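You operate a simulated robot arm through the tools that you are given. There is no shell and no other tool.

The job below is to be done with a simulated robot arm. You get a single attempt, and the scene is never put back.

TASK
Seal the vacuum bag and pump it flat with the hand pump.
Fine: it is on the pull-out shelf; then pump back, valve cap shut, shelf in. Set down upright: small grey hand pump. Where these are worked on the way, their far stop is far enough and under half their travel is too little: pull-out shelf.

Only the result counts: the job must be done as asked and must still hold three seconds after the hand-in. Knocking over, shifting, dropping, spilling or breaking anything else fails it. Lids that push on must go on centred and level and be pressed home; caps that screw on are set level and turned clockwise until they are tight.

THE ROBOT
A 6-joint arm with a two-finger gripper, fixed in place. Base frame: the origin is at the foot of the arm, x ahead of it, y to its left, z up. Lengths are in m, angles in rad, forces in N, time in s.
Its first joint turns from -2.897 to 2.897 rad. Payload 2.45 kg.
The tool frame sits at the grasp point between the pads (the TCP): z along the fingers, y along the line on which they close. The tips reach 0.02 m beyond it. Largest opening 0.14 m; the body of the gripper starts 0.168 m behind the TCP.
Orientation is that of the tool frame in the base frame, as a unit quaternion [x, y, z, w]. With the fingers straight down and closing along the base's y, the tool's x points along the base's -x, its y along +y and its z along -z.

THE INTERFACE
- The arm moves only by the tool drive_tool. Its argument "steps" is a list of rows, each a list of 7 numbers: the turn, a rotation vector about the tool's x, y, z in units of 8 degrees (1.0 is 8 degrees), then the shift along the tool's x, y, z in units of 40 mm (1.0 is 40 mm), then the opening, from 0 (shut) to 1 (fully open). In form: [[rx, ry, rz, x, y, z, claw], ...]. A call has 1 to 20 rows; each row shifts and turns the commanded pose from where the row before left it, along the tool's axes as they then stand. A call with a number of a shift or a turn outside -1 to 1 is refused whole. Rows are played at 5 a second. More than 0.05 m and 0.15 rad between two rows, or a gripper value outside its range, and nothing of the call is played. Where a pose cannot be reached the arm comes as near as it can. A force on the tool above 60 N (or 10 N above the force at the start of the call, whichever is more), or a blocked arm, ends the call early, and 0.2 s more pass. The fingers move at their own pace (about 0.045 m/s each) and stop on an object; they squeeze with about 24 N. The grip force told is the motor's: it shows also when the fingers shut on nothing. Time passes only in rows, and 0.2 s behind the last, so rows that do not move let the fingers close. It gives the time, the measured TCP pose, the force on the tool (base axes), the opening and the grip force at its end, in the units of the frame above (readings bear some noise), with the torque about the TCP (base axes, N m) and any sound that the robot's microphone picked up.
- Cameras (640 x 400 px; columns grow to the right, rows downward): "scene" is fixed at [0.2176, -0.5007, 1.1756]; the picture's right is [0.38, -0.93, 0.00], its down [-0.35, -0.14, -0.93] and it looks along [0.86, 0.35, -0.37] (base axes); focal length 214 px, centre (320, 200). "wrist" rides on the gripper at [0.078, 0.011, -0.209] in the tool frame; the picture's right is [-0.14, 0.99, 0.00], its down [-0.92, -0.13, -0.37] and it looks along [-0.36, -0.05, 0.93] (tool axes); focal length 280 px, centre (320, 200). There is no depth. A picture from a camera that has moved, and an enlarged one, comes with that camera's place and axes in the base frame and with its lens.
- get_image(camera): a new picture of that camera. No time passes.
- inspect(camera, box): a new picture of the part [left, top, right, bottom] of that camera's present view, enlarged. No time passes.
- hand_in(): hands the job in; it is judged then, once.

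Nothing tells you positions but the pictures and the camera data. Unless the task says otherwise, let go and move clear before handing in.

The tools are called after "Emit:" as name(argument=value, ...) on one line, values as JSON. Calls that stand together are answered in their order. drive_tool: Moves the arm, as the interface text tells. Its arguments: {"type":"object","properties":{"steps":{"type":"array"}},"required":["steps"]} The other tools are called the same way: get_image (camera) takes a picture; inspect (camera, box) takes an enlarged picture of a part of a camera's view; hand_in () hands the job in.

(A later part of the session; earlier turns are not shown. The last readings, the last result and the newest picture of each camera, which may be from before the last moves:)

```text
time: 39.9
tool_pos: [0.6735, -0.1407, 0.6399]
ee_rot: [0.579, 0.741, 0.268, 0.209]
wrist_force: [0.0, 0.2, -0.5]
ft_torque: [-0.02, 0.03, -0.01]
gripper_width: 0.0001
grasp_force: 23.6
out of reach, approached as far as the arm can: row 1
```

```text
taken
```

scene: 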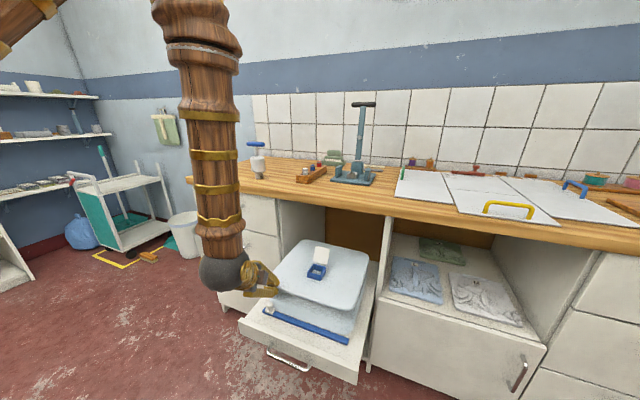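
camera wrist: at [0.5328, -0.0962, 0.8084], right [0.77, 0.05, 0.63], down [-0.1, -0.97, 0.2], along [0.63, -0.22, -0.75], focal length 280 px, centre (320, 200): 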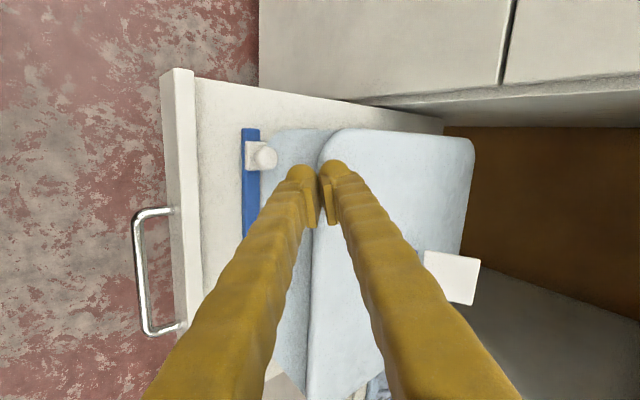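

Emit:
drive_tool(steps=[[0, 0, 0, 0.18, -0.56, -0.465, 0], [0, 0, 0, 0.18, -0.56, -0.465, 0], [0, 0, 0, 0, 0, 0, 0]])

```text
time: 40.7
tool_pos: [0.6438, -0.1509, 0.6392]
ee_rot: [0.579, 0.742, 0.269, 0.208]
wrist_force: [-0.3, 0.6, 0.0]
ft_torque: [-0.01, 0.0, 0.01]
gripper_width: 0.0
grasp_force: 23.9
out of reach, approached as far as the arm can: row 1, 2
```

The limit is simply how close the wrist can come to the base, so a smaller tilt will work. I'll undo the yaw and reduce the tilt to about 23°.

Emit:
drive_tool(steps=[[1, 0, 0, 0, 0, 0, 0], [1, 0, 0, 0, 0, 0, 0], [0, -0.34, 0.77, 0, 0, 0, 0], [0, -0.34, 0.77, 0, 0, 0, 0], [0, 0, 0, 0, 0, 0, 0]])

```text
time: 41.9
tool_pos: [0.6433, -0.1489, 0.639]
ee_rot: [0.689, 0.695, 0.146, 0.144]
wrist_force: [0.3, 0.1, 0.3]
ft_torque: [-0.04, 0.0, 0.03]
gripper_width: 0.0
grasp_force: 24.5
```

Good orientation. Moving to the left of the slider, then down beside it.

Emit:
drive_tool(steps=[[0, 0, 0, 0.99, -0.15, -0.06, 0], [0, 0, 0, 0.99, -0.15, -0.06, 0], [0, 0, 0, 0, 0, 0, 0]])

Emit:
get_image(camera="wrist")

Emit:
inspect(camera="scene", box=[230, 230, 390, 390])

```text
time: 42.7
tool_pos: [0.6304, -0.0804, 0.6431]
ee_rot: [0.686, 0.698, 0.155, 0.133]
wrist_force: [0.2, 0.2, 0.2]
ft_torque: [0.03, -0.03, 0.02]
gripper_width: 0.0
grasp_force: 23.9
out of reach, approached as far as the arm can: row 2
```

```text
taken
camera wrist: at [0.5571, -0.0097, 0.8416], right [0.91, -0.13, 0.39], down [-0.24, -0.93, 0.26], along [0.33, -0.33, -0.88], focal length 280 px, centre (320, 200)
```

wrist: 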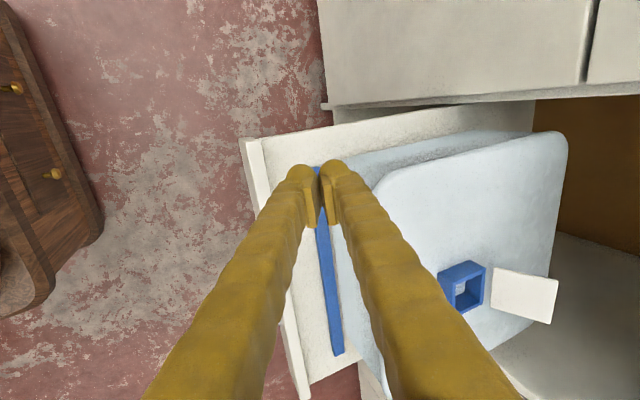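

```text
2.50 times, centred on (310, 310) of scene
camera zoom: at [0.2176, -0.5007, 1.1756], right [0.38, -0.93, 0.0], down [-0.35, -0.14, -0.93], along [0.86, 0.35, -0.37], focal length 536 px, centre (345, -75)
```

zoom: 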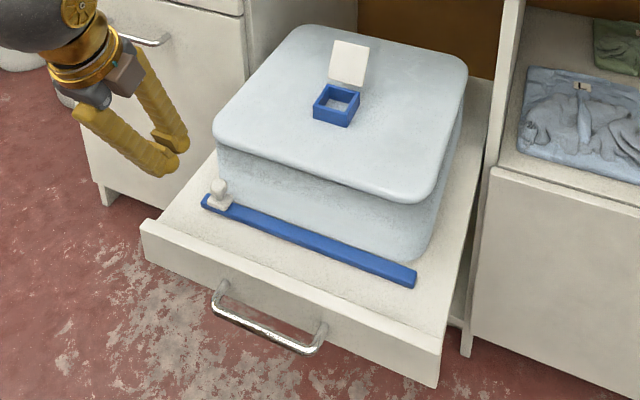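

Emit:
drive_tool(steps=[[0, 0, 0, 0.1, -0.03, 0.6, 0], [0, 0, 0, 0.09, -0.03, 0.6, 0], [0, 0, 0, 0.05, -0.03, 0.6, 0], [0, 0, 0, 0, -0.01, 0.5, 0], [0, 0, 0, 0, 0, 0, 0]])

Emit:
inspect(camera="scene", box=[240, 280, 320, 340])

Emit:
get_image(camera="wrist")

```text
time: 43.9
tool_pos: [0.6782, -0.1093, 0.5804]
ee_rot: [0.686, 0.698, 0.154, 0.135]
wrist_force: [0.4, -0.4, 1.0]
ft_torque: [0.0, 0.0, 0.01]
gripper_width: 0.0001
grasp_force: 24.2
out of reach, approached as far as the arm can: row 1, 2, 3, 4
```

```text
6.67 times, centred on (280, 310) of scene
camera zoom: at [0.2176, -0.5007, 1.1756], right [0.38, -0.93, 0.0], down [-0.35, -0.14, -0.93], along [0.86, 0.35, -0.37], focal length 1430 px, centre (587, -533)
```

zoom: 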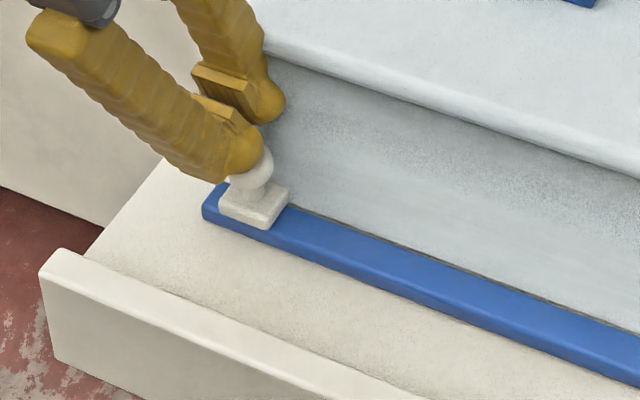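

```text
taken
camera wrist: at [0.6031, -0.0382, 0.7774], right [0.91, -0.13, 0.39], down [-0.25, -0.93, 0.27], along [0.33, -0.34, -0.88], focal length 280 px, centre (320, 200)
```

wrist: 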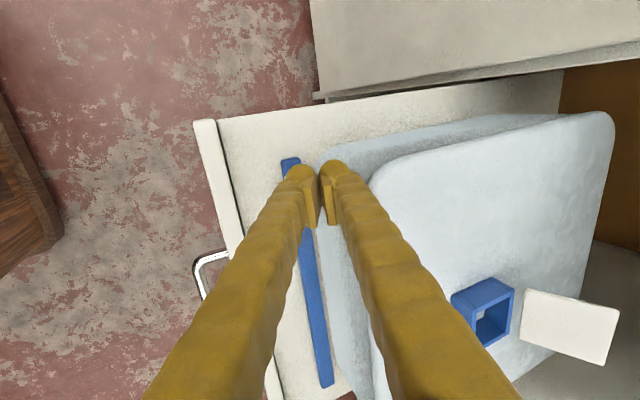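

I'm just above the knob now, not beside it. Vertical poses have been reachable, and a nearly vertical closed gripper still clears the bag's lip by about a centimetre. I'll back up, reduce the tilt to about 8°, and go left.

Emit:
drive_tool(steps=[[0, 0, 0, 0, -0.2, -0.8, 0], [0, 0, 0, 0, 0, -0.8, 0], [1, 0, 0, 0, 0, 0, 0], [1, 0, 0, 0, 0, 0, 0], [0, 0, 0, 0.7, 0, 0, 0], [0, 0, 0, 0.5, 0, 0, 0], [0, 0, 0, 0, 0, 0, 0]])

```text
time: 45.5
tool_pos: [0.6352, -0.0599, 0.6251]
ee_rot: [0.702, 0.709, 0.044, 0.056]
wrist_force: [0.5, 0.4, -0.5]
ft_torque: [-0.02, -0.03, 0.02]
gripper_width: 0.0
grasp_force: 24.0
out of reach, approached as far as the arm can: row 1, 4, 5, 6
```

Emit:
drive_tool(steps=[[0, 0, 0, 0, 0.16, 0.6, 0], [0, 0, 0, 0, 0.16, 0.6, 0], [0, 0, 0, 0, 0.16, 0.6, 0], [0, 0, 0, 0, 0, 0, 0]])

Emit:
inspect(camera="scene", box=[240, 280, 320, 340])

```text
time: 46.5
tool_pos: [0.6649, -0.0584, 0.5551]
ee_rot: [0.702, 0.709, 0.048, 0.047]
wrist_force: [0.8, 0.4, -0.7]
ft_torque: [-0.01, 0.05, 0.04]
gripper_width: 0.0
grasp_force: 24.0
```

```text
6.67 times, centred on (280, 310) of scene
camera zoom: at [0.2176, -0.5007, 1.1756], right [0.38, -0.93, 0.0], down [-0.35, -0.14, -0.93], along [0.86, 0.35, -0.37], focal length 1430 px, centre (587, -533)
```

zoom: 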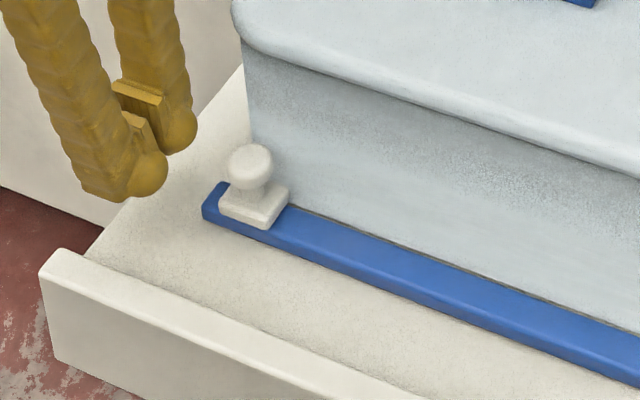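

The fingers are beside the slider at the right height. I'll lower 5 mm and push the slider along -y, in stages.

Emit:
drive_tool(steps=[[0, 0, 0, 0, 0.0, 0.12, 0], [0, 0, 0, -0.5, -0.005, 0, 0], [0, 0, 0, -0.5, -0.005, 0, 0], [0, 0, 0, -0.5, -0.005, 0, 0], [0, 0, 0, -0.5, -0.005, 0, 0], [0, 0, 0, -0.5, -0.005, 0, 0], [0, 0, 0, 0, 0, 0, 0]])

Emit:
inspect(camera="scene", box=[230, 260, 350, 350])

```text
time: 48.1
tool_pos: [0.6642, -0.1607, 0.5507]
ee_rot: [0.702, 0.709, 0.048, 0.047]
wrist_force: [0.5, -0.3, 0.3]
ft_torque: [0.0, 0.02, -0.04]
gripper_width: 0.0
grasp_force: 23.8
```

```text
4.44 times, centred on (290, 305) of scene
camera zoom: at [0.2176, -0.5007, 1.1756], right [0.38, -0.93, 0.0], down [-0.35, -0.14, -0.93], along [0.86, 0.35, -0.37], focal length 953 px, centre (453, -267)
```

zoom: 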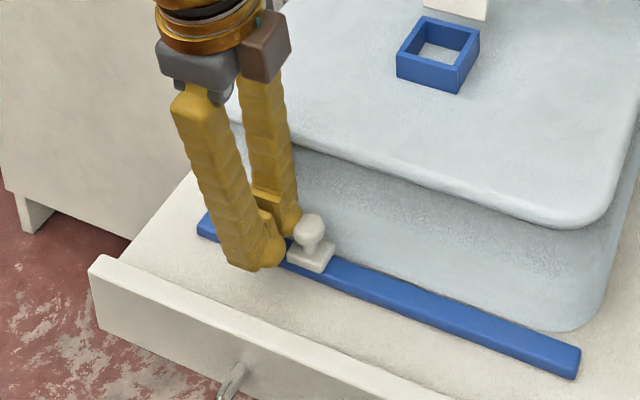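

The slider moves with the fingers. Continuing along the rail.

Emit:
drive_tool(steps=[[0, 0, 0, -0.5, -0.005, 0, 0], [0, 0, 0, -0.5, -0.005, 0, 0], [0, 0, 0, -0.5, -0.005, 0, 0], [0, 0, 0, -0.5, -0.005, 0, 0], [0, 0, 0, -0.5, -0.005, 0, 0], [0, 0, 0, -0.5, -0.005, 0, 0], [0, 0, 0, -0.5, -0.005, 0, 0], [0, 0, 0, 0, 0, 0, 0]])

Emit:
inspect(camera="scene", box=[230, 260, 390, 380])

```text
time: 49.9
tool_pos: [0.6675, -0.3002, 0.5519]
ee_rot: [0.701, 0.71, 0.048, 0.049]
wrist_force: [0.1, 0.2, -0.4]
ft_torque: [0.01, -0.02, 0.01]
gripper_width: 0.0
grasp_force: 24.4
```

```text
3.33 times, centred on (310, 320) of scene
camera zoom: at [0.2176, -0.5007, 1.1756], right [0.38, -0.93, 0.0], down [-0.35, -0.14, -0.93], along [0.86, 0.35, -0.37], focal length 715 px, centre (353, -200)
```

zoom: 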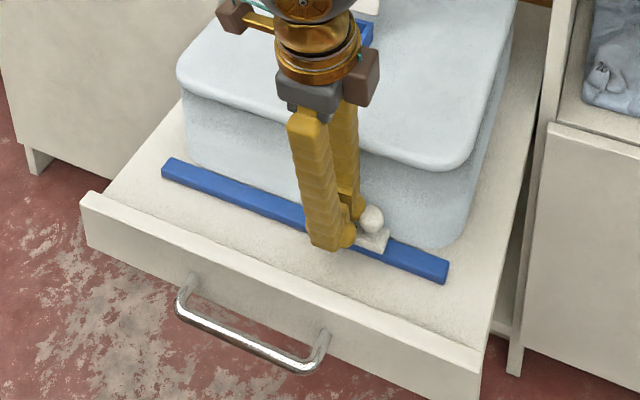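

Emit:
drive_tool(steps=[[0, 0, 0, -0.5, -0.01, 0, 0], [0, 0, 0, -0.5, -0.01, 0, 0], [0, 0, 0, -0.25, 0, 0, 0], [0, 0, 0, -0.25, 0, 0, 0], [0, 0, 0, 0, 0, 0, 0]])

Emit:
inspect(camera="scene", box=[230, 260, 390, 380])

```text
time: 50.9
tool_pos: [0.6632, -0.3494, 0.5496]
ee_rot: [0.701, 0.711, 0.049, 0.042]
wrist_force: [1.3, 31.3, 9.6]
ft_torque: [0.09, -0.06, 0.41]
gripper_width: 0.0001
grasp_force: 23.8
stopped in row 4: the force on the tool passed its limit at 74 N (the readings are from after the stop); the commanded pose is now the measured one
```

```text
3.33 times, centred on (310, 320) of scene
camera zoom: at [0.2176, -0.5007, 1.1756], right [0.38, -0.93, 0.0], down [-0.35, -0.14, -0.93], along [0.86, 0.35, -0.37], focal length 715 px, centre (353, -200)
```

zoom: 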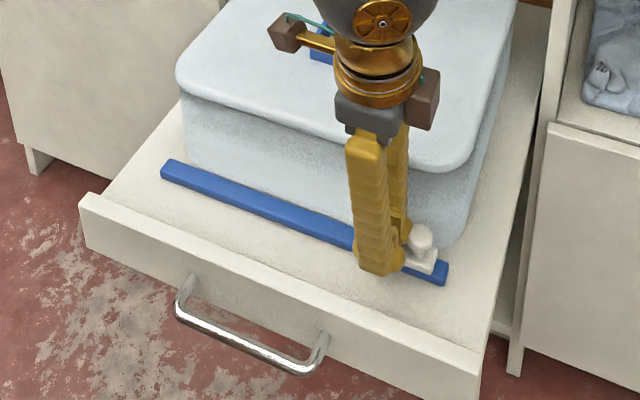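

The slider has hit its end stop at the right end of the rail; the bag is sealed. Next I'll retreat up and look at the pump.

Emit:
drive_tool(steps=[[0, 0, 0, 0.3, 0, 0, 0], [0, 0, 0, 0, 0, -0.7, 0], [0, 0, 0, 0, -0.2, -1, 0], [0, 0, 0, 0, -0.2, -1, 0], [0, 0, 0, 0, 0, -1, 0], [0, 0, 0, 0, 0, -1, 0.3], [0.6, 0, 0, 0, 0, -1, 0.5], [0.3, 0, 0, 0.4, 0, -1, 0.7], [0, 0, 0, 0.4, 0, -1, 0.8], [0, 0, 0, 1, 0, -0.4, 0.8], [0, 0, 0, 1, 0, -0.4, 0.8], [0, 0, 0, 1, 0, -0.4, 0.8], [0, 0, 0, 1, 0, 0, 0.8], [0, 0, 0, 1, 0, 0, 0.8], [0, 0, 0, 1, 0, 0, 0.8], [0, 0, 0, 1, 0, 0, 0.8], [0, 0, 0, 1, 0, 0, 0.8], [0, 0, 0, 0, 0, 0, 0.8]])

Emit:
get_image(camera="wrist")

Emit:
get_image(camera="scene")

```text
time: 54.6
tool_pos: [0.6133, 0.0091, 0.9029]
ee_rot: [0.702, 0.712, 0.003, -0.001]
wrist_force: [0.0, -0.1, -0.4]
ft_torque: [0.03, -0.01, -0.01]
gripper_width: 0.1119
grasp_force: 0.0
```

```text
taken
camera wrist: at [0.6213, 0.0857, 1.1125], right [0.99, -0.12, 0.0], down [-0.12, -0.92, 0.36], along [-0.04, -0.36, -0.93], focal length 280 px, centre (320, 200)
```

wrist: 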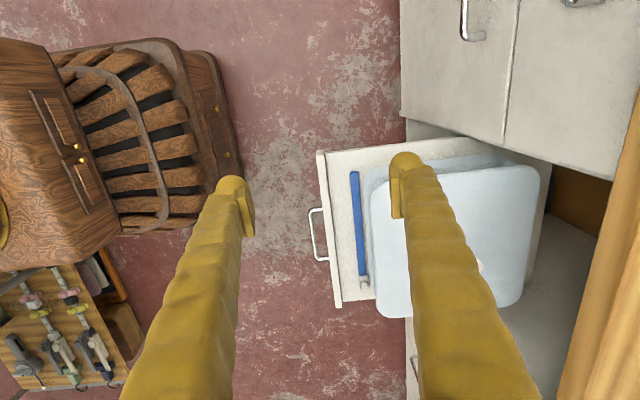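

```text
taken
```

scene: 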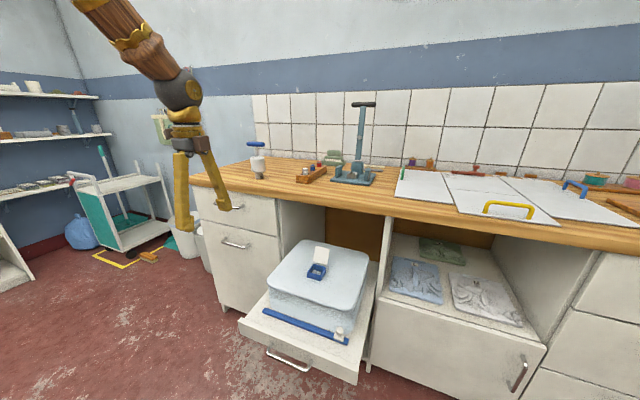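

Emit:
drive_tool(steps=[[0, 0, 0, 0.3, 0, -1, 0.8], [0, 0, 0, 0.3, 0, -1, 0.8], [0, 0, 0, 0.6, 0.6, -0.6, 0.8], [0, 0, 0, 0.6, 0.6, -0.6, 0.8], [0, 0, 0, 0.6, 0.6, -0.6, 0.8], [0, 0, 0, 0.6, 0.6, -0.6, 0.8], [0, 0, 0, 0.6, 0.6, -0.6, 0.8], [0, 0, 0, 0.6, 0.6, -0.6, 0.8], [0, 0, 0, 0.6, 0.6, 0, 0.8], [0, 0, 0, 0, 0, 0, 0.8]])

Emit:
get_image(camera="wrist")

Emit:
inspect(camera="scene", box=[220, 120, 320, 200])

```text
time: 56.9
tool_pos: [0.7755, 0.2025, 1.1307]
ee_rot: [0.702, 0.712, 0.004, 0.0]
wrist_force: [-0.2, -0.3, 0.5]
ft_torque: [-0.03, -0.02, -0.02]
gripper_width: 0.112
grasp_force: 0.0
```

```text
taken
camera wrist: at [0.7851, 0.2786, 1.3405], right [0.99, -0.12, 0.0], down [-0.12, -0.92, 0.36], along [-0.04, -0.36, -0.93], focal length 280 px, centre (320, 200)
```

wrist: 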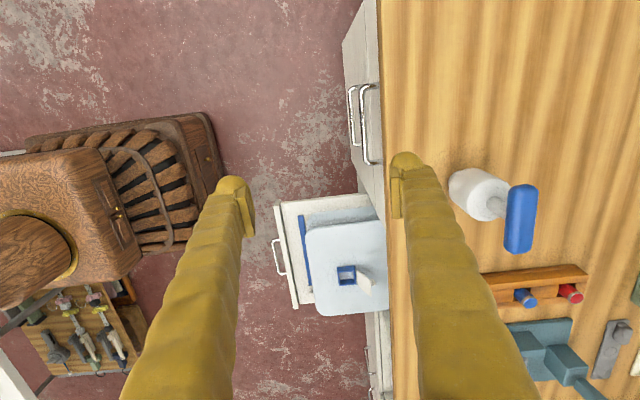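

```text
5.00 times, centred on (270, 160) of scene
camera zoom: at [0.2176, -0.5007, 1.1756], right [0.38, -0.93, 0.0], down [-0.35, -0.14, -0.93], along [0.86, 0.35, -0.37], focal length 1072 px, centre (570, 400)
```

zoom: 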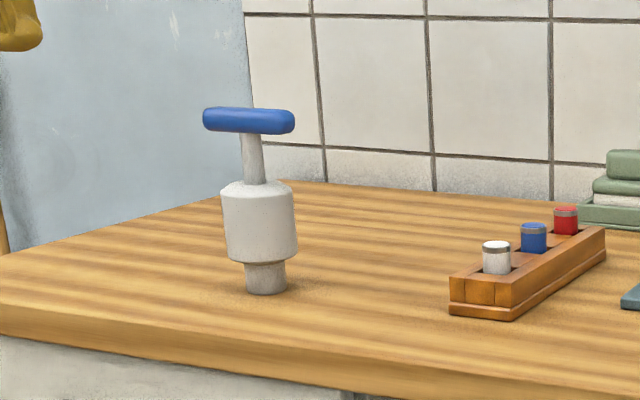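

The pump is at about (0.993, 0.119): handle at z≈1.056 running along y, body centre z≈0.968, about 66 mm across. I'll move over it with the fingers straddling in x, perpendicular to the handle.

Emit:
drive_tool(steps=[[0, 0, 0, -0.36, 0.9, 0, 0.85], [0, 0, 0, -0.36, 0.9, 0, 0.85], [0, 0, 0, -0.36, 0.9, 0, 0.85], [0, 0, 0, -0.36, 0.9, 0, 0.85], [0, 0, 0, -0.36, 0.9, 0, 0.85], [0, 0, 0, -0.36, 0.9, 0, 0.85], [0, 0, 0, 0, 0, 0, 0.85]])

Emit:
get_image(camera="wrist")

```text
time: 58.5
tool_pos: [0.9915, 0.1204, 1.1295]
ee_rot: [0.702, 0.712, 0.003, 0.0]
wrist_force: [-0.1, 0.1, 0.1]
ft_torque: [-0.01, -0.02, -0.01]
gripper_width: 0.1191
grasp_force: 0.1
```

```text
taken
camera wrist: at [1.0007, 0.1963, 1.34], right [0.99, -0.12, 0.0], down [-0.12, -0.92, 0.36], along [-0.04, -0.36, -0.93], focal length 280 px, centre (320, 200)
```

wrist: 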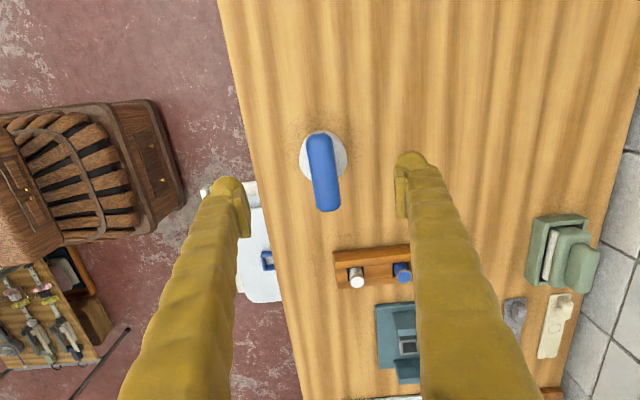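

I'm over the pump, and the handle lies along y between the fingers. Descending to body height.

Emit:
drive_tool(steps=[[0, 0, 0, -0.03, 0.1, 0.7, 0.85], [0, 0, 0, 0, 0, 0.85, 0.85], [0, 0, 0, 0, 0, 0.85, 0.85], [0, 0, 0, 0, 0, 0.85, 0.85], [0, 0, 0, 0, 0, 0.75, 0.85], [0, 0, 0, 0, 0, 0, 0.85]])

Emit:
inspect(camera="scene", box=[200, 100, 320, 200])

Emit:
get_image(camera="wrist")

```text
time: 59.9
tool_pos: [0.9993, 0.1191, 0.9721]
ee_rot: [0.702, 0.712, 0.004, 0.0]
wrist_force: [-0.1, 1.4, 0.2]
ft_torque: [0.03, 0.0, -0.01]
gripper_width: 0.119
grasp_force: 0.0
```

```text
4.00 times, centred on (260, 150) of scene
camera zoom: at [0.2176, -0.5007, 1.1756], right [0.38, -0.93, 0.0], down [-0.35, -0.14, -0.93], along [0.86, 0.35, -0.37], focal length 858 px, centre (560, 400)
```

zoom: 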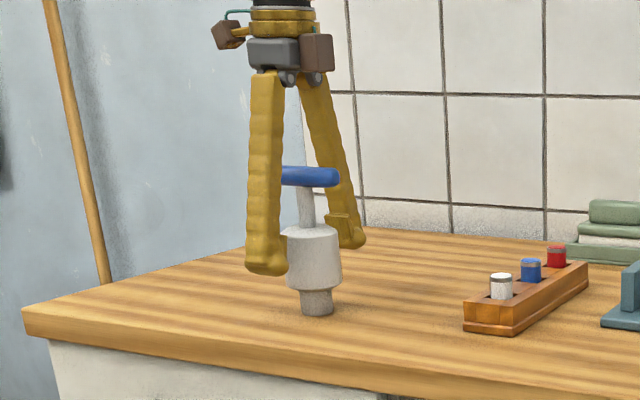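

```text
taken
camera wrist: at [1.0076, 0.1955, 1.1816], right [0.99, -0.12, 0.01], down [-0.12, -0.92, 0.36], along [-0.04, -0.36, -0.93], focal length 280 px, centre (320, 200)
```

wrist: 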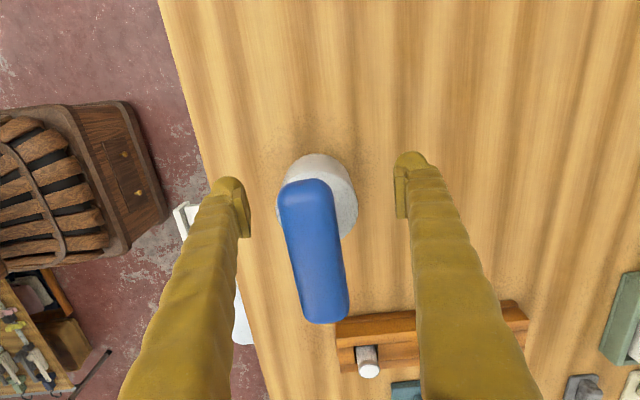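

Well centred. A small adjustment, then close on the body.

Emit:
drive_tool(steps=[[0, 0, 0, 0.05, -0.07, 0.15, 0.85], [0, 0, 0, 0, 0, 0, 0.6], [0, 0, 0, 0, 0, 0, 0.4], [0, 0, 0, 0, 0, 0, 0.3], [0, 0, 0, 0, 0, 0, 0.3], [0, 0, 0, 0, 0, 0, 0.3], [0, 0, 0, 0, 0, 0, 0.3]])

Emit:
inspect(camera="scene", box=[200, 100, 320, 200])

```text
time: 61.5
tool_pos: [0.9946, 0.1204, 0.966]
ee_rot: [0.702, 0.712, 0.004, 0.0]
wrist_force: [-0.9, 0.5, -0.1]
ft_torque: [0.05, -0.01, 0.02]
gripper_width: 0.0615
grasp_force: 23.7
```

```text
4.00 times, centred on (260, 150) of scene
camera zoom: at [0.2176, -0.5007, 1.1756], right [0.38, -0.93, 0.0], down [-0.35, -0.14, -0.93], along [0.86, 0.35, -0.37], focal length 858 px, centre (560, 400)
```

zoom: 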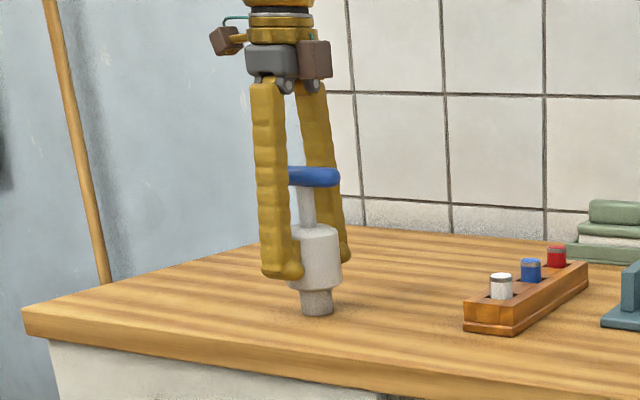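

The pump is gripped (61.5 mm) at TCP (0.995, 0.120, 0.966). I'll lift it straight up and check.

Emit:
drive_tool(steps=[[0, 0, 0, 0, 0, -0.25, 0.3], [0, 0, 0, 0, 0, -0.5, 0.3], [0, 0, 0, 0, 0, -0.8, 0.3], [0, 0, 0, 0, 0, -0.8, 0.3], [0, 0, 0, 0, 0, -0.8, 0.3], [0, 0, 0, 0, 0, 0, 0.3]])

Emit:
inspect(camera="scene", box=[200, 80, 320, 200])

```text
time: 62.9
tool_pos: [0.9952, 0.1201, 1.0912]
ee_rot: [0.702, 0.712, 0.004, 0.0]
wrist_force: [-0.6, -0.5, -0.1]
ft_torque: [-0.01, 0.03, 0.01]
gripper_width: 0.0418
grasp_force: 0.1
```

```text
3.33 times, centred on (260, 140) of scene
camera zoom: at [0.2176, -0.5007, 1.1756], right [0.38, -0.93, 0.0], down [-0.35, -0.14, -0.93], along [0.86, 0.35, -0.37], focal length 715 px, centre (520, 400)
```

zoom: 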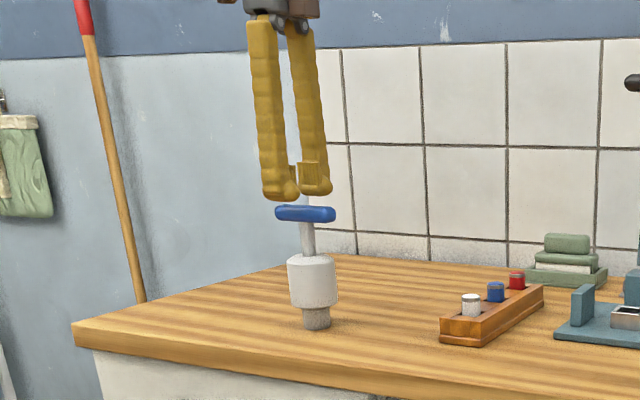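

The pump stayed standing and the fingers slipped off upward; it hasn't moved. I'll go back down slightly lower and grip with the fingers commanded fully shut.

Emit:
drive_tool(steps=[[0, 0, 0, 0, 0, 0, 0.85], [0, 0, 0, 0, 0, 0, 0.85], [0, 0, 0, 0, 0, 0, 0.85], [0, 0, 0, 0, 0, 0.8, 0.85], [0, 0, 0, 0, 0, 0.8, 0.85], [0, 0, 0, 0, 0, 0.8, 0.85], [0, 0, 0, 0, 0, 0.8, 0.85], [0, 0, 0, 0, 0, 0, 0.85]])

Emit:
get_image(camera="wrist")

Emit:
inspect(camera="scene", box=[210, 110, 310, 200])

```text
time: 64.7
tool_pos: [0.9942, 0.1208, 0.9627]
ee_rot: [0.702, 0.712, 0.004, 0.0]
wrist_force: [-0.6, 0.0, 0.1]
ft_torque: [0.02, 0.04, -0.02]
gripper_width: 0.1188
grasp_force: 0.0
```

```text
taken
camera wrist: at [1.0036, 0.196, 1.1729], right [0.99, -0.12, 0.01], down [-0.12, -0.92, 0.36], along [-0.04, -0.36, -0.93], focal length 280 px, centre (320, 200)
```

wrist: 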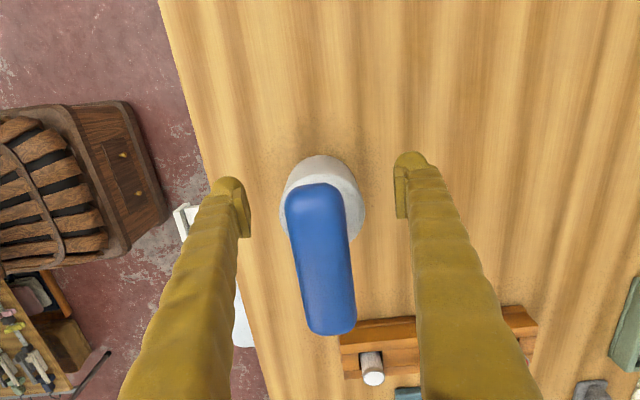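

```text
4.44 times, centred on (260, 155) of scene
camera zoom: at [0.2176, -0.5007, 1.1756], right [0.38, -0.93, 0.0], down [-0.35, -0.14, -0.93], along [0.86, 0.35, -0.37], focal length 953 px, centre (587, 400)
```

zoom: 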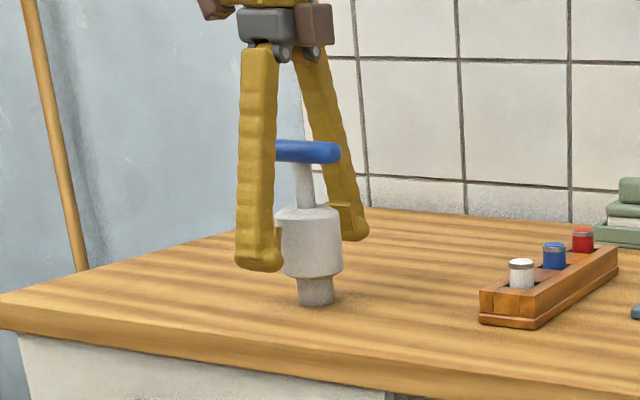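

The body is probably about 1.5 cm lower than I assumed. I'll lower to grip it around its middle and close fully.

Emit:
drive_tool(steps=[[0, 0, 0, 0, 0, 0.2, 0.85], [0, 0, 0, 0, 0, 0.2, 0.85], [0, 0, 0, 0, 0, 0, 0.5], [0, 0, 0, 0, 0, 0, 0], [0, 0, 0, 0, 0, 0, 0], [0, 0, 0, 0, 0, 0, 0], [0, 0, 0, 0, 0, 0, 0]])

Emit:
drive_tool(steps=[[0, 0, 0, 0, 0, -0.1, 0], [0, 0, 0, 0, 0, -0.1, 0], [0, 0, 0, 0, 0, -0.1, 0], [0, 0, 0, 0, 0, 0, 0]])

Emit:
inspect(camera="scene", box=[210, 110, 310, 200])

Emit:
get_image(camera="wrist")

```text
time: 66.2
tool_pos: [0.9959, 0.1199, 0.9481]
ee_rot: [0.702, 0.713, 0.004, 0.0]
wrist_force: [-1.1, 0.2, 0.2]
ft_torque: [0.0, -0.02, -0.03]
gripper_width: 0.0611
grasp_force: 24.5
```

```text
time: 67.2
tool_pos: [0.9947, 0.1222, 0.9587]
ee_rot: [0.702, 0.712, 0.004, 0.0]
wrist_force: [0.3, -0.6, -2.4]
ft_torque: [0.03, 0.0, -0.01]
gripper_width: 0.0614
grasp_force: 24.0
```

```text
4.44 times, centred on (260, 155) of scene
camera zoom: at [0.2176, -0.5007, 1.1756], right [0.38, -0.93, 0.0], down [-0.35, -0.14, -0.93], along [0.86, 0.35, -0.37], focal length 953 px, centre (587, 400)
```

zoom: 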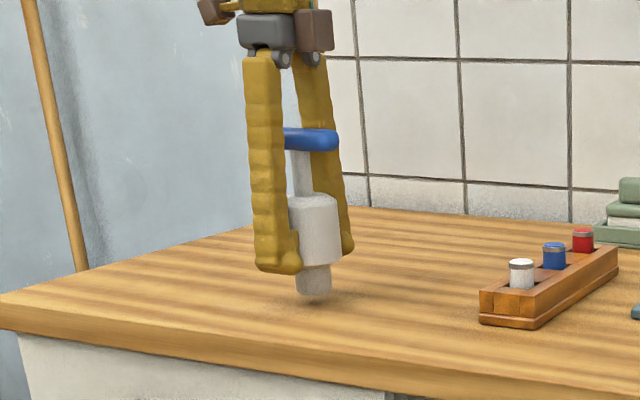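

```text
taken
camera wrist: at [1.0041, 0.1971, 1.168], right [0.99, -0.12, 0.0], down [-0.12, -0.92, 0.36], along [-0.04, -0.36, -0.93], focal length 280 px, centre (320, 200)
```

wrist: 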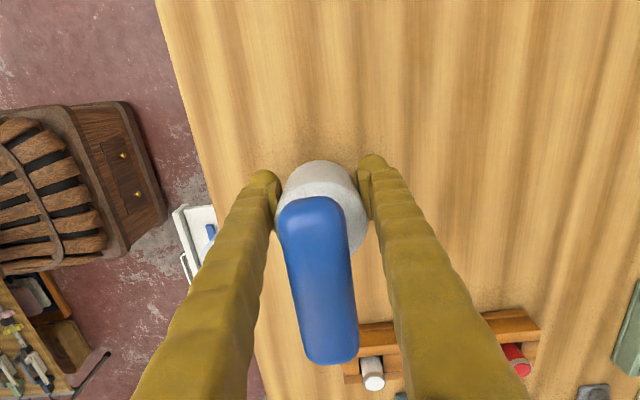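

Now it lifts properly (weight about 2.4 N), from a standing TCP of (0.996, 0.120, 0.948). I'll raise it further and carry it out in front of the worktop.

Emit:
drive_tool(steps=[[0, 0, 0, 0, 0, -0.3, 0], [0, 0, 0, 0, 0, -0.6, 0], [0, 0, 0, 0, 0, -0.7, 0], [0, 0, 0, 0, 0, -0.7, 0], [0, 0, 0, 0, -0.3, -0.4, 0], [0, 0, 0, 0, -0.6, 0, 0], [0, 0, 0, 0, -0.8, 0, 0], [0, 0, 0, 0, -0.8, 0, 0], [0, 0, 0, 0, -0.8, 0, 0], [0, 0, 0, 0, -0.8, 0, 0], [0, 0, 0, 0, -0.8, 0, 0], [0, 0, 0, 0, -0.4, 0, 0], [0, 0, 0, 0, 0, 0, 0]])

Emit:
get_image(camera="scene")

```text
time: 70.0
tool_pos: [0.7834, 0.1193, 1.0654]
ee_rot: [0.702, 0.712, 0.003, 0.0]
wrist_force: [0.5, -0.4, -0.9]
ft_torque: [-0.01, 0.03, 0.01]
gripper_width: 0.0612
grasp_force: 24.5
```

```text
taken
```

scene: 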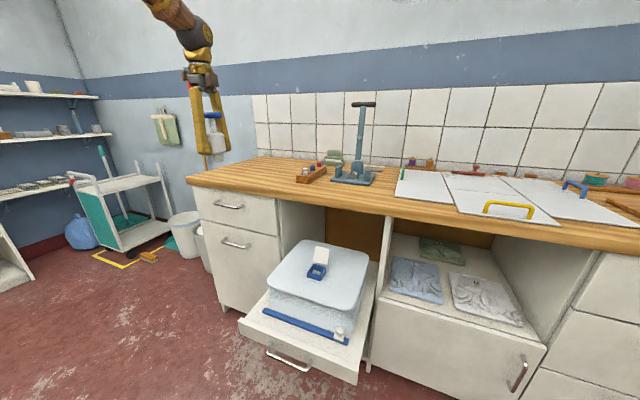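

The valve's cap flap stands open just behind the valve, so the fingers should close along y there. I'll rotate the gripper -90° with the pump and move over toward the valve.

Emit:
drive_tool(steps=[[0, 0, -1, 0, 0, 0, 0], [0, 0, -1, 0, 0, 0, 0], [0, 0, -1, 0, 0, 0, 0], [0, 0, -1, 0, 0, 0, 0], [0, 0, -1, 0, 0, 0, 0], [0, 0, -1, 0, 0, 0, 0], [0, 0, -1, 0, 0, 0, 0], [0, 0, -1, 0, 0, 0, 0], [0, 0, -1, 0, 0, 0, 0], [0, 0, -1, 0, 0, 0, 0], [0, 0, -1, 0, 0, 0, 0], [0, 0, -0.15, 0, 0, 0, 0], [0, 0, 0, 0, 0, 0, 0]])

```text
time: 72.8
tool_pos: [0.7837, 0.1176, 1.0665]
ee_rot: [0.0, 1.0, 0.004, 0.002]
wrist_force: [0.6, 0.1, -1.3]
ft_torque: [-0.02, -0.02, 0.02]
gripper_width: 0.0612
grasp_force: 23.5
```

Emit:
drive_tool(steps=[[0.06, 0, 0, 0.06, -0.5, 0.1, 0], [0, 0, 0, 0.06, -0.9, 0.17, 0], [0, 0, 0, 0.06, -0.9, 0.17, 0], [0, 0, 0, 0.06, -0.9, 0.17, 0], [0, 0, 0, 0.06, -0.9, 0.17, 0], [0, 0, 0, 0.06, -0.9, 0.17, 0], [0, 0, 0, 0.06, -0.9, 0.17, 0], [0, 0, 0, 0.06, -0.9, 0.17, 0], [0, 0, 0, 0.06, -0.9, 0.17, 0], [0, 0, 0, 0.06, -0.9, 0.17, 0], [0, 0, 0, 0, -0.5, 0, 0], [0, 0, 0, 0, 0, 0, 0]])

Emit:
get_image(camera="wrist")

Emit:
inspect(camera="scene", box=[240, 100, 400, 300])

```text
time: 75.5
tool_pos: [0.758, -0.2475, 1.0025]
ee_rot: [0.0, 1.0, -0.002, 0.003]
wrist_force: [-0.4, -0.2, -1.7]
ft_torque: [0.02, 0.04, -0.02]
gripper_width: 0.0613
grasp_force: 24.3
```

```text
taken
camera wrist: at [0.6788, -0.2373, 1.2112], right [0.14, 0.99, 0.0], down [0.92, -0.13, 0.37], along [0.37, -0.05, -0.93], focal length 280 px, centre (320, 200)
```

wrist: 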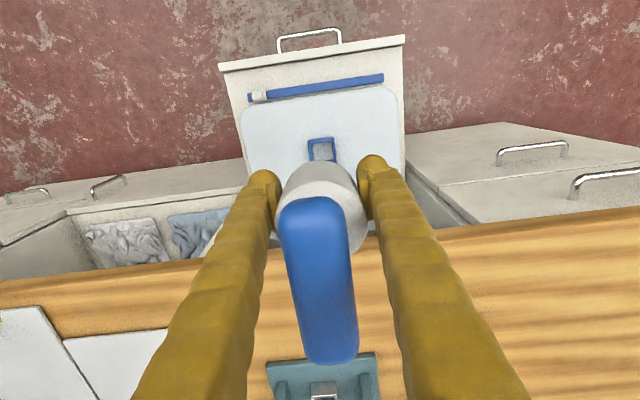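

```text
2.00 times, centred on (320, 200) of scene
camera zoom: at [0.2176, -0.5007, 1.1756], right [0.38, -0.93, 0.0], down [-0.35, -0.14, -0.93], along [0.86, 0.35, -0.37], focal length 429 px, centre (320, 200)
```

zoom: 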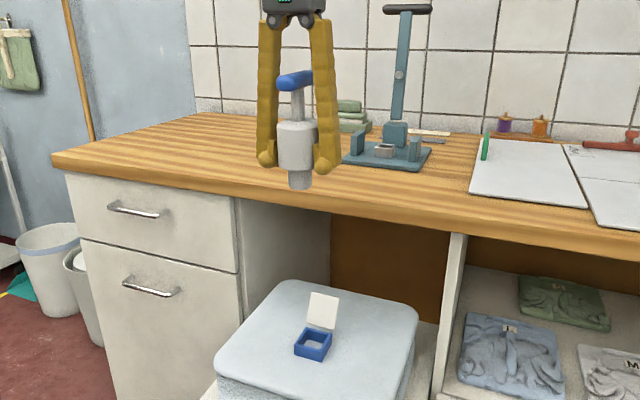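

Valve at about (0.798, -0.248). I'll move over it and lower to just above for an alignment check.

Emit:
drive_tool(steps=[[0, 0, 0, -0.5, 0, 0.4, 0], [0, 0, 0, -0.5, 0, 0.8, 0], [0, 0, 0, 0, 0, 0.9, 0], [0, 0, 0, 0, 0, 0.9, 0], [0, 0, 0, 0, 0, 0.9, 0], [0, 0, 0, 0, 0, 0.9, 0], [0, 0, 0, 0, 0, 0.9, 0], [0, 0, 0, 0, 0, 0.7, 0], [0, 0, 0, 0, 0, 0, 0]])

Emit:
inspect(camera="scene", box=[260, 190, 380, 300])

Emit:
inspect(camera="wrist", box=[220, 80, 420, 300])

```text
time: 77.5
tool_pos: [0.7991, -0.2471, 0.7445]
ee_rot: [0.0, 1.0, -0.002, 0.002]
wrist_force: [0.1, -0.6, -1.5]
ft_torque: [-0.04, 0.02, -0.02]
gripper_width: 0.0611
grasp_force: 23.7
```

```text
3.64 times, centred on (320, 245) of scene
camera zoom: at [0.2176, -0.5007, 1.1756], right [0.38, -0.93, 0.0], down [-0.35, -0.14, -0.93], along [0.86, 0.35, -0.37], focal length 780 px, centre (320, 36)
```

zoom: 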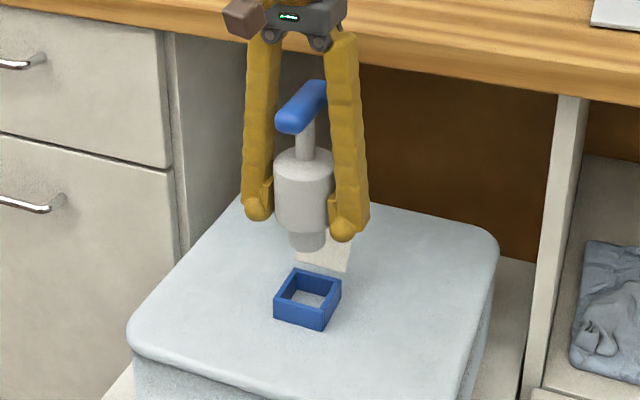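

```text
1.82 times, centred on (320, 190) of wrist
camera zoom: at [0.7209, -0.2381, 0.9536], right [0.14, 0.99, 0.0], down [0.92, -0.13, 0.37], along [0.37, -0.05, -0.93], focal length 510 px, centre (320, 218)
```

zoom: 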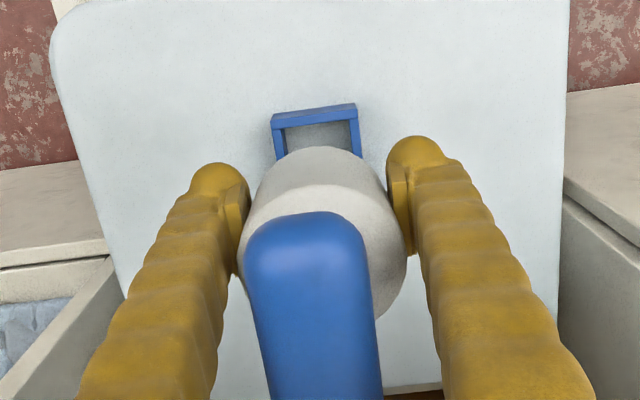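

Aligned to within about 2 mm. I'll make a small correction and lower gently toward the valve.

Emit:
drive_tool(steps=[[0, 0, 0, -0.02, -0.035, 0.3, 0], [0, 0, 0, 0, 0, 0.3, 0], [0, 0, 0, 0, 0, 0.3, 0], [0, 0, 0, 0, 0, 0, 0]])

Emit:
inspect(camera="scene", box=[280, 210, 360, 290])

Emit:
inspect(camera="wrist", box=[220, 80, 420, 300])

```text
time: 78.5
tool_pos: [0.7991, -0.2502, 0.7087]
ee_rot: [-0.001, 1.0, -0.001, 0.003]
wrist_force: [-1.1, 0.3, -1.8]
ft_torque: [-0.03, 0.04, -0.01]
gripper_width: 0.0609
grasp_force: 24.1
```

```text
5.00 times, centred on (320, 250) of scene
camera zoom: at [0.2176, -0.5007, 1.1756], right [0.38, -0.93, 0.0], down [-0.35, -0.14, -0.93], along [0.86, 0.35, -0.37], focal length 1072 px, centre (320, -50)
```

zoom: 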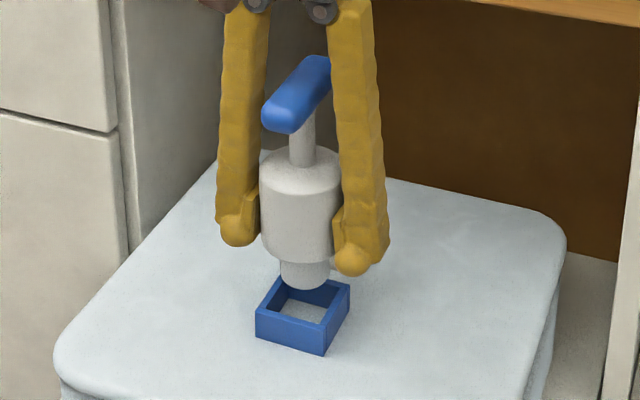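

```text
1.82 times, centred on (320, 190) of wrist
camera zoom: at [0.7216, -0.2394, 0.9174], right [0.14, 0.99, 0.0], down [0.92, -0.13, 0.37], along [0.37, -0.05, -0.93], focal length 510 px, centre (320, 218)
```

zoom: 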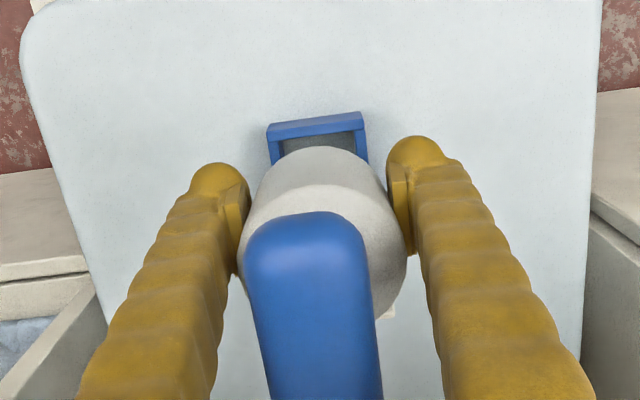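

Emit:
drive_tool(steps=[[0, 0, 0, 0, 0.02, 0.2, 0], [0, 0, 0, 0, 0, 0.2, 0], [0, 0, 0, 0, 0, 0.2, 0], [0, 0, 0, 0, 0, 0, 0]])

Emit:
inspect(camera="scene", box=[280, 210, 360, 290])

```text
time: 79.5
tool_pos: [0.8005, -0.2489, 0.686]
ee_rot: [0.001, 1.0, -0.003, 0.003]
wrist_force: [-1.0, 0.0, -1.6]
ft_torque: [-0.02, 0.06, -0.01]
gripper_width: 0.0611
grasp_force: 24.3
```

```text
5.00 times, centred on (320, 250) of scene
camera zoom: at [0.2176, -0.5007, 1.1756], right [0.38, -0.93, 0.0], down [-0.35, -0.14, -0.93], along [0.86, 0.35, -0.37], focal length 1072 px, centre (320, -50)
```

zoom: 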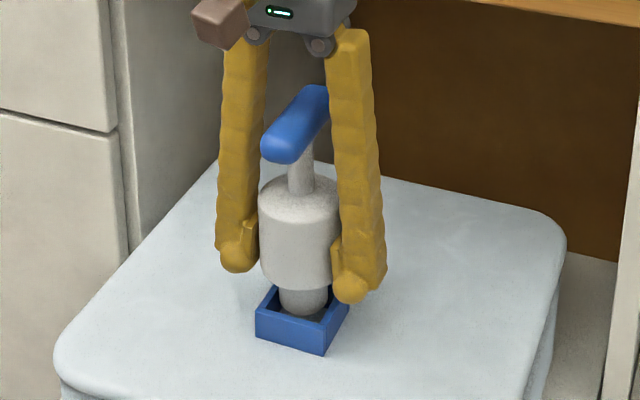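

The nozzle is entering the valve cup. I'll continue gently until it seats.

Emit:
drive_tool(steps=[[0, 0, 0, 0, 0, 0.12, 0], [0, 0, 0, 0, 0, 0.12, 0], [0, 0, 0, 0, 0, 0, 0]])

Emit:
inspect(camera="scene", box=[280, 210, 360, 290])

```text
time: 80.2
tool_pos: [0.8011, -0.2481, 0.676]
ee_rot: [-0.001, 1.0, -0.001, 0.003]
wrist_force: [-0.1, -0.8, -1.4]
ft_torque: [-0.03, 0.0, 0.0]
gripper_width: 0.0612
grasp_force: 24.0
```

```text
5.00 times, centred on (320, 250) of scene
camera zoom: at [0.2176, -0.5007, 1.1756], right [0.38, -0.93, 0.0], down [-0.35, -0.14, -0.93], along [0.86, 0.35, -0.37], focal length 1072 px, centre (320, -50)
```

zoom: 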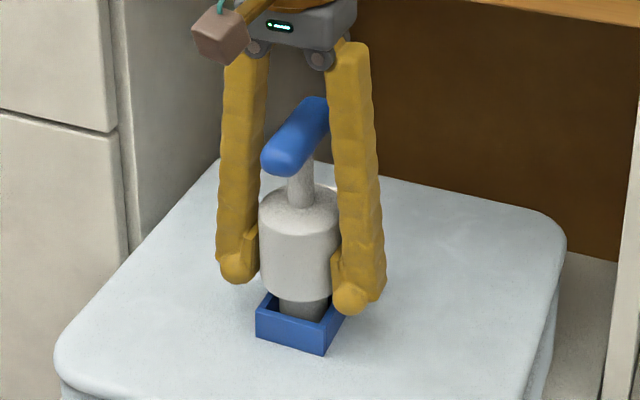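

Emit:
drive_tool(steps=[[0, 0, 0, 0, 0, 0.1, 0], [0, 0, 0, 0, 0, 0.1, 0], [0, 0, 0, 0, 0, 0, 0]])

Emit:
drive_tool(steps=[[0, 0, 0, 0, 0, 0.1, 0], [0, 0, 0, 0, 0, 0, 0]])

Emit:
inspect(camera="scene", box=[280, 210, 360, 290])

```text
time: 81.0
tool_pos: [0.8019, -0.2489, 0.6674]
ee_rot: [0.0, 1.0, -0.003, 0.003]
wrist_force: [-0.6, 0.4, -0.6]
ft_torque: [-0.01, 0.01, 0.02]
gripper_width: 0.0611
grasp_force: 23.8
```

```text
time: 81.7
tool_pos: [0.8012, -0.2478, 0.6638]
ee_rot: [0.0, 1.0, -0.002, 0.002]
wrist_force: [-1.4, -1.2, 2.7]
ft_torque: [0.0, 0.08, -0.01]
gripper_width: 0.0614
grasp_force: 24.0
```

```text
5.00 times, centred on (320, 250) of scene
camera zoom: at [0.2176, -0.5007, 1.1756], right [0.38, -0.93, 0.0], down [-0.35, -0.14, -0.93], along [0.86, 0.35, -0.37], focal length 1072 px, centre (320, -50)
```

zoom: 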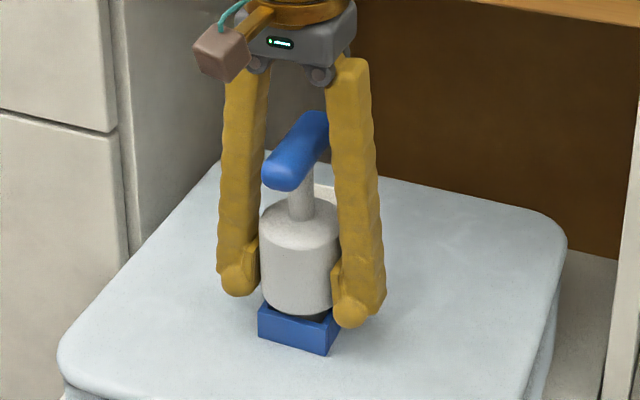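

It has made contact (force now pushes up). I'll press a touch more and then release the body.

Emit:
drive_tool(steps=[[0, 0, 0, 0, 0, 0.08, 0], [0, 0, 0, 0, 0, 0, 0]])

Emit:
inspect(camera="scene", box=[280, 210, 360, 290])

```text
time: 82.2
tool_pos: [0.8012, -0.2497, 0.6603]
ee_rot: [-0.001, 1.0, -0.001, 0.002]
wrist_force: [0.4, 3.4, 8.8]
ft_torque: [0.25, 0.1, -0.02]
gripper_width: 0.0614
grasp_force: 24.3
```

```text
5.00 times, centred on (320, 250) of scene
camera zoom: at [0.2176, -0.5007, 1.1756], right [0.38, -0.93, 0.0], down [-0.35, -0.14, -0.93], along [0.86, 0.35, -0.37], focal length 1072 px, centre (320, -50)
```

zoom: 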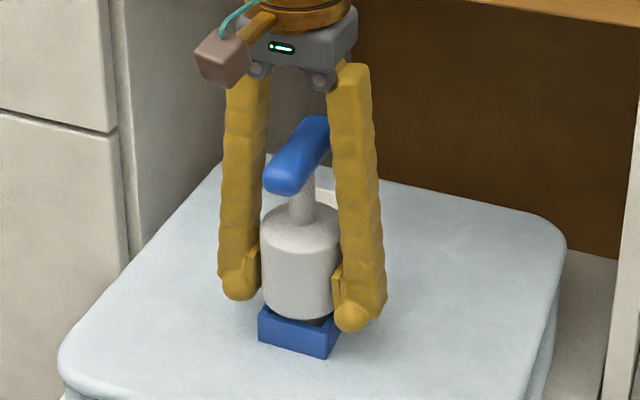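

Seated, with about 9 N pressing down. Releasing the body now.

Emit:
drive_tool(steps=[[0, 0, 0, 0, 0, -0.05, 0.5], [0, 0, 0, 0, 0, 0, 0.6], [0, 0, 0, 0, 0, 0, 0.7], [0, 0, 0, 0, 0, 0, 0.8]])

Emit:
inspect(camera="scene", box=[280, 210, 360, 290])

Emit:
get_image(camera="wrist")

```text
time: 83.2
tool_pos: [0.8003, -0.2495, 0.6618]
ee_rot: [0.0, 1.0, 0.0, 0.003]
wrist_force: [-0.9, 0.5, -0.3]
ft_torque: [0.01, 0.02, 0.0]
gripper_width: 0.1121
grasp_force: 0.1
```

```text
5.00 times, centred on (320, 250) of scene
camera zoom: at [0.2176, -0.5007, 1.1756], right [0.38, -0.93, 0.0], down [-0.35, -0.14, -0.93], along [0.86, 0.35, -0.37], focal length 1072 px, centre (320, -50)
```

zoom: 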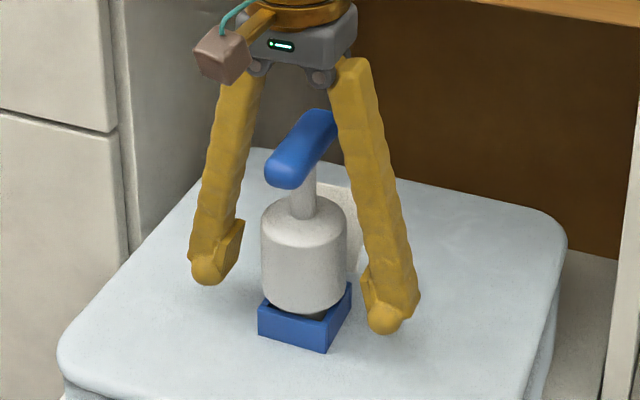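

```text
taken
camera wrist: at [0.7222, -0.2385, 0.8705], right [0.14, 0.99, 0.0], down [0.92, -0.13, 0.37], along [0.37, -0.05, -0.93], focal length 280 px, centre (320, 200)
```

wrist: 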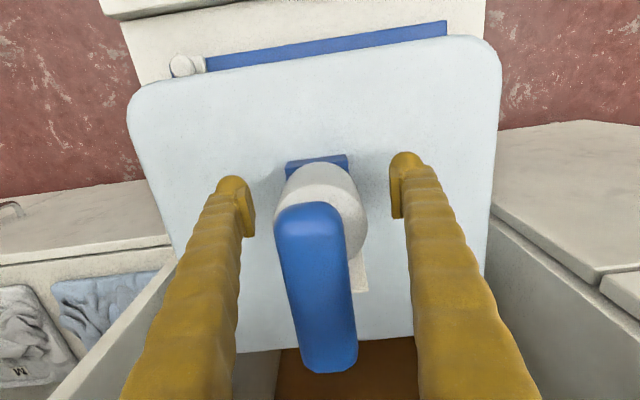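

The pump stands by itself in the valve cup. Now I'll rise to the blue handle (z≈0.77) and grip it.

Emit:
drive_tool(steps=[[0, 0, 0, 0, 0, -0.9, 0.8], [0, 0, 0, 0, 0, -0.9, 0.8], [0, 0, 0, 0, 0, -0.85, 0.8], [0, 0, 0, 0, 0, 0, 0.4], [0, 0, 0, 0, 0, 0, 0.1], [0, 0, 0, 0, 0, 0, 0], [0, 0, 0, 0, 0, 0, 0], [0, 0, 0, 0, 0, 0, 0], [0, 0, 0, 0, 0, 0, 0]])

Emit:
inspect(camera="scene", box=[280, 190, 380, 290])

```text
time: 85.2
tool_pos: [0.8028, -0.2494, 0.7715]
ee_rot: [0.0, 1.0, -0.001, 0.002]
wrist_force: [0.1, -0.1, -0.2]
ft_torque: [0.03, 0.03, 0.01]
gripper_width: 0.024
grasp_force: 23.8
```

```text
4.00 times, centred on (330, 240) of scene
camera zoom: at [0.2176, -0.5007, 1.1756], right [0.38, -0.93, 0.0], down [-0.35, -0.14, -0.93], along [0.86, 0.35, -0.37], focal length 858 px, centre (280, 40)
```

zoom: 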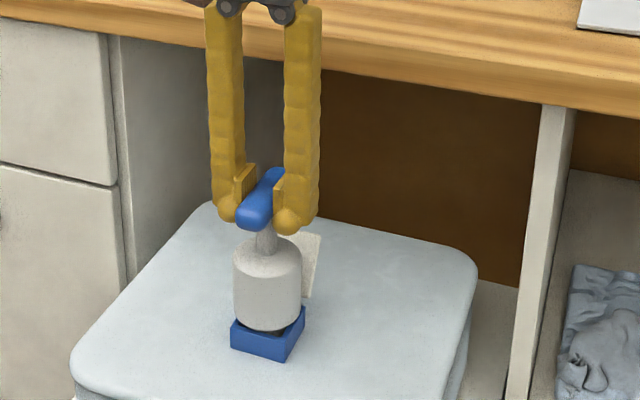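

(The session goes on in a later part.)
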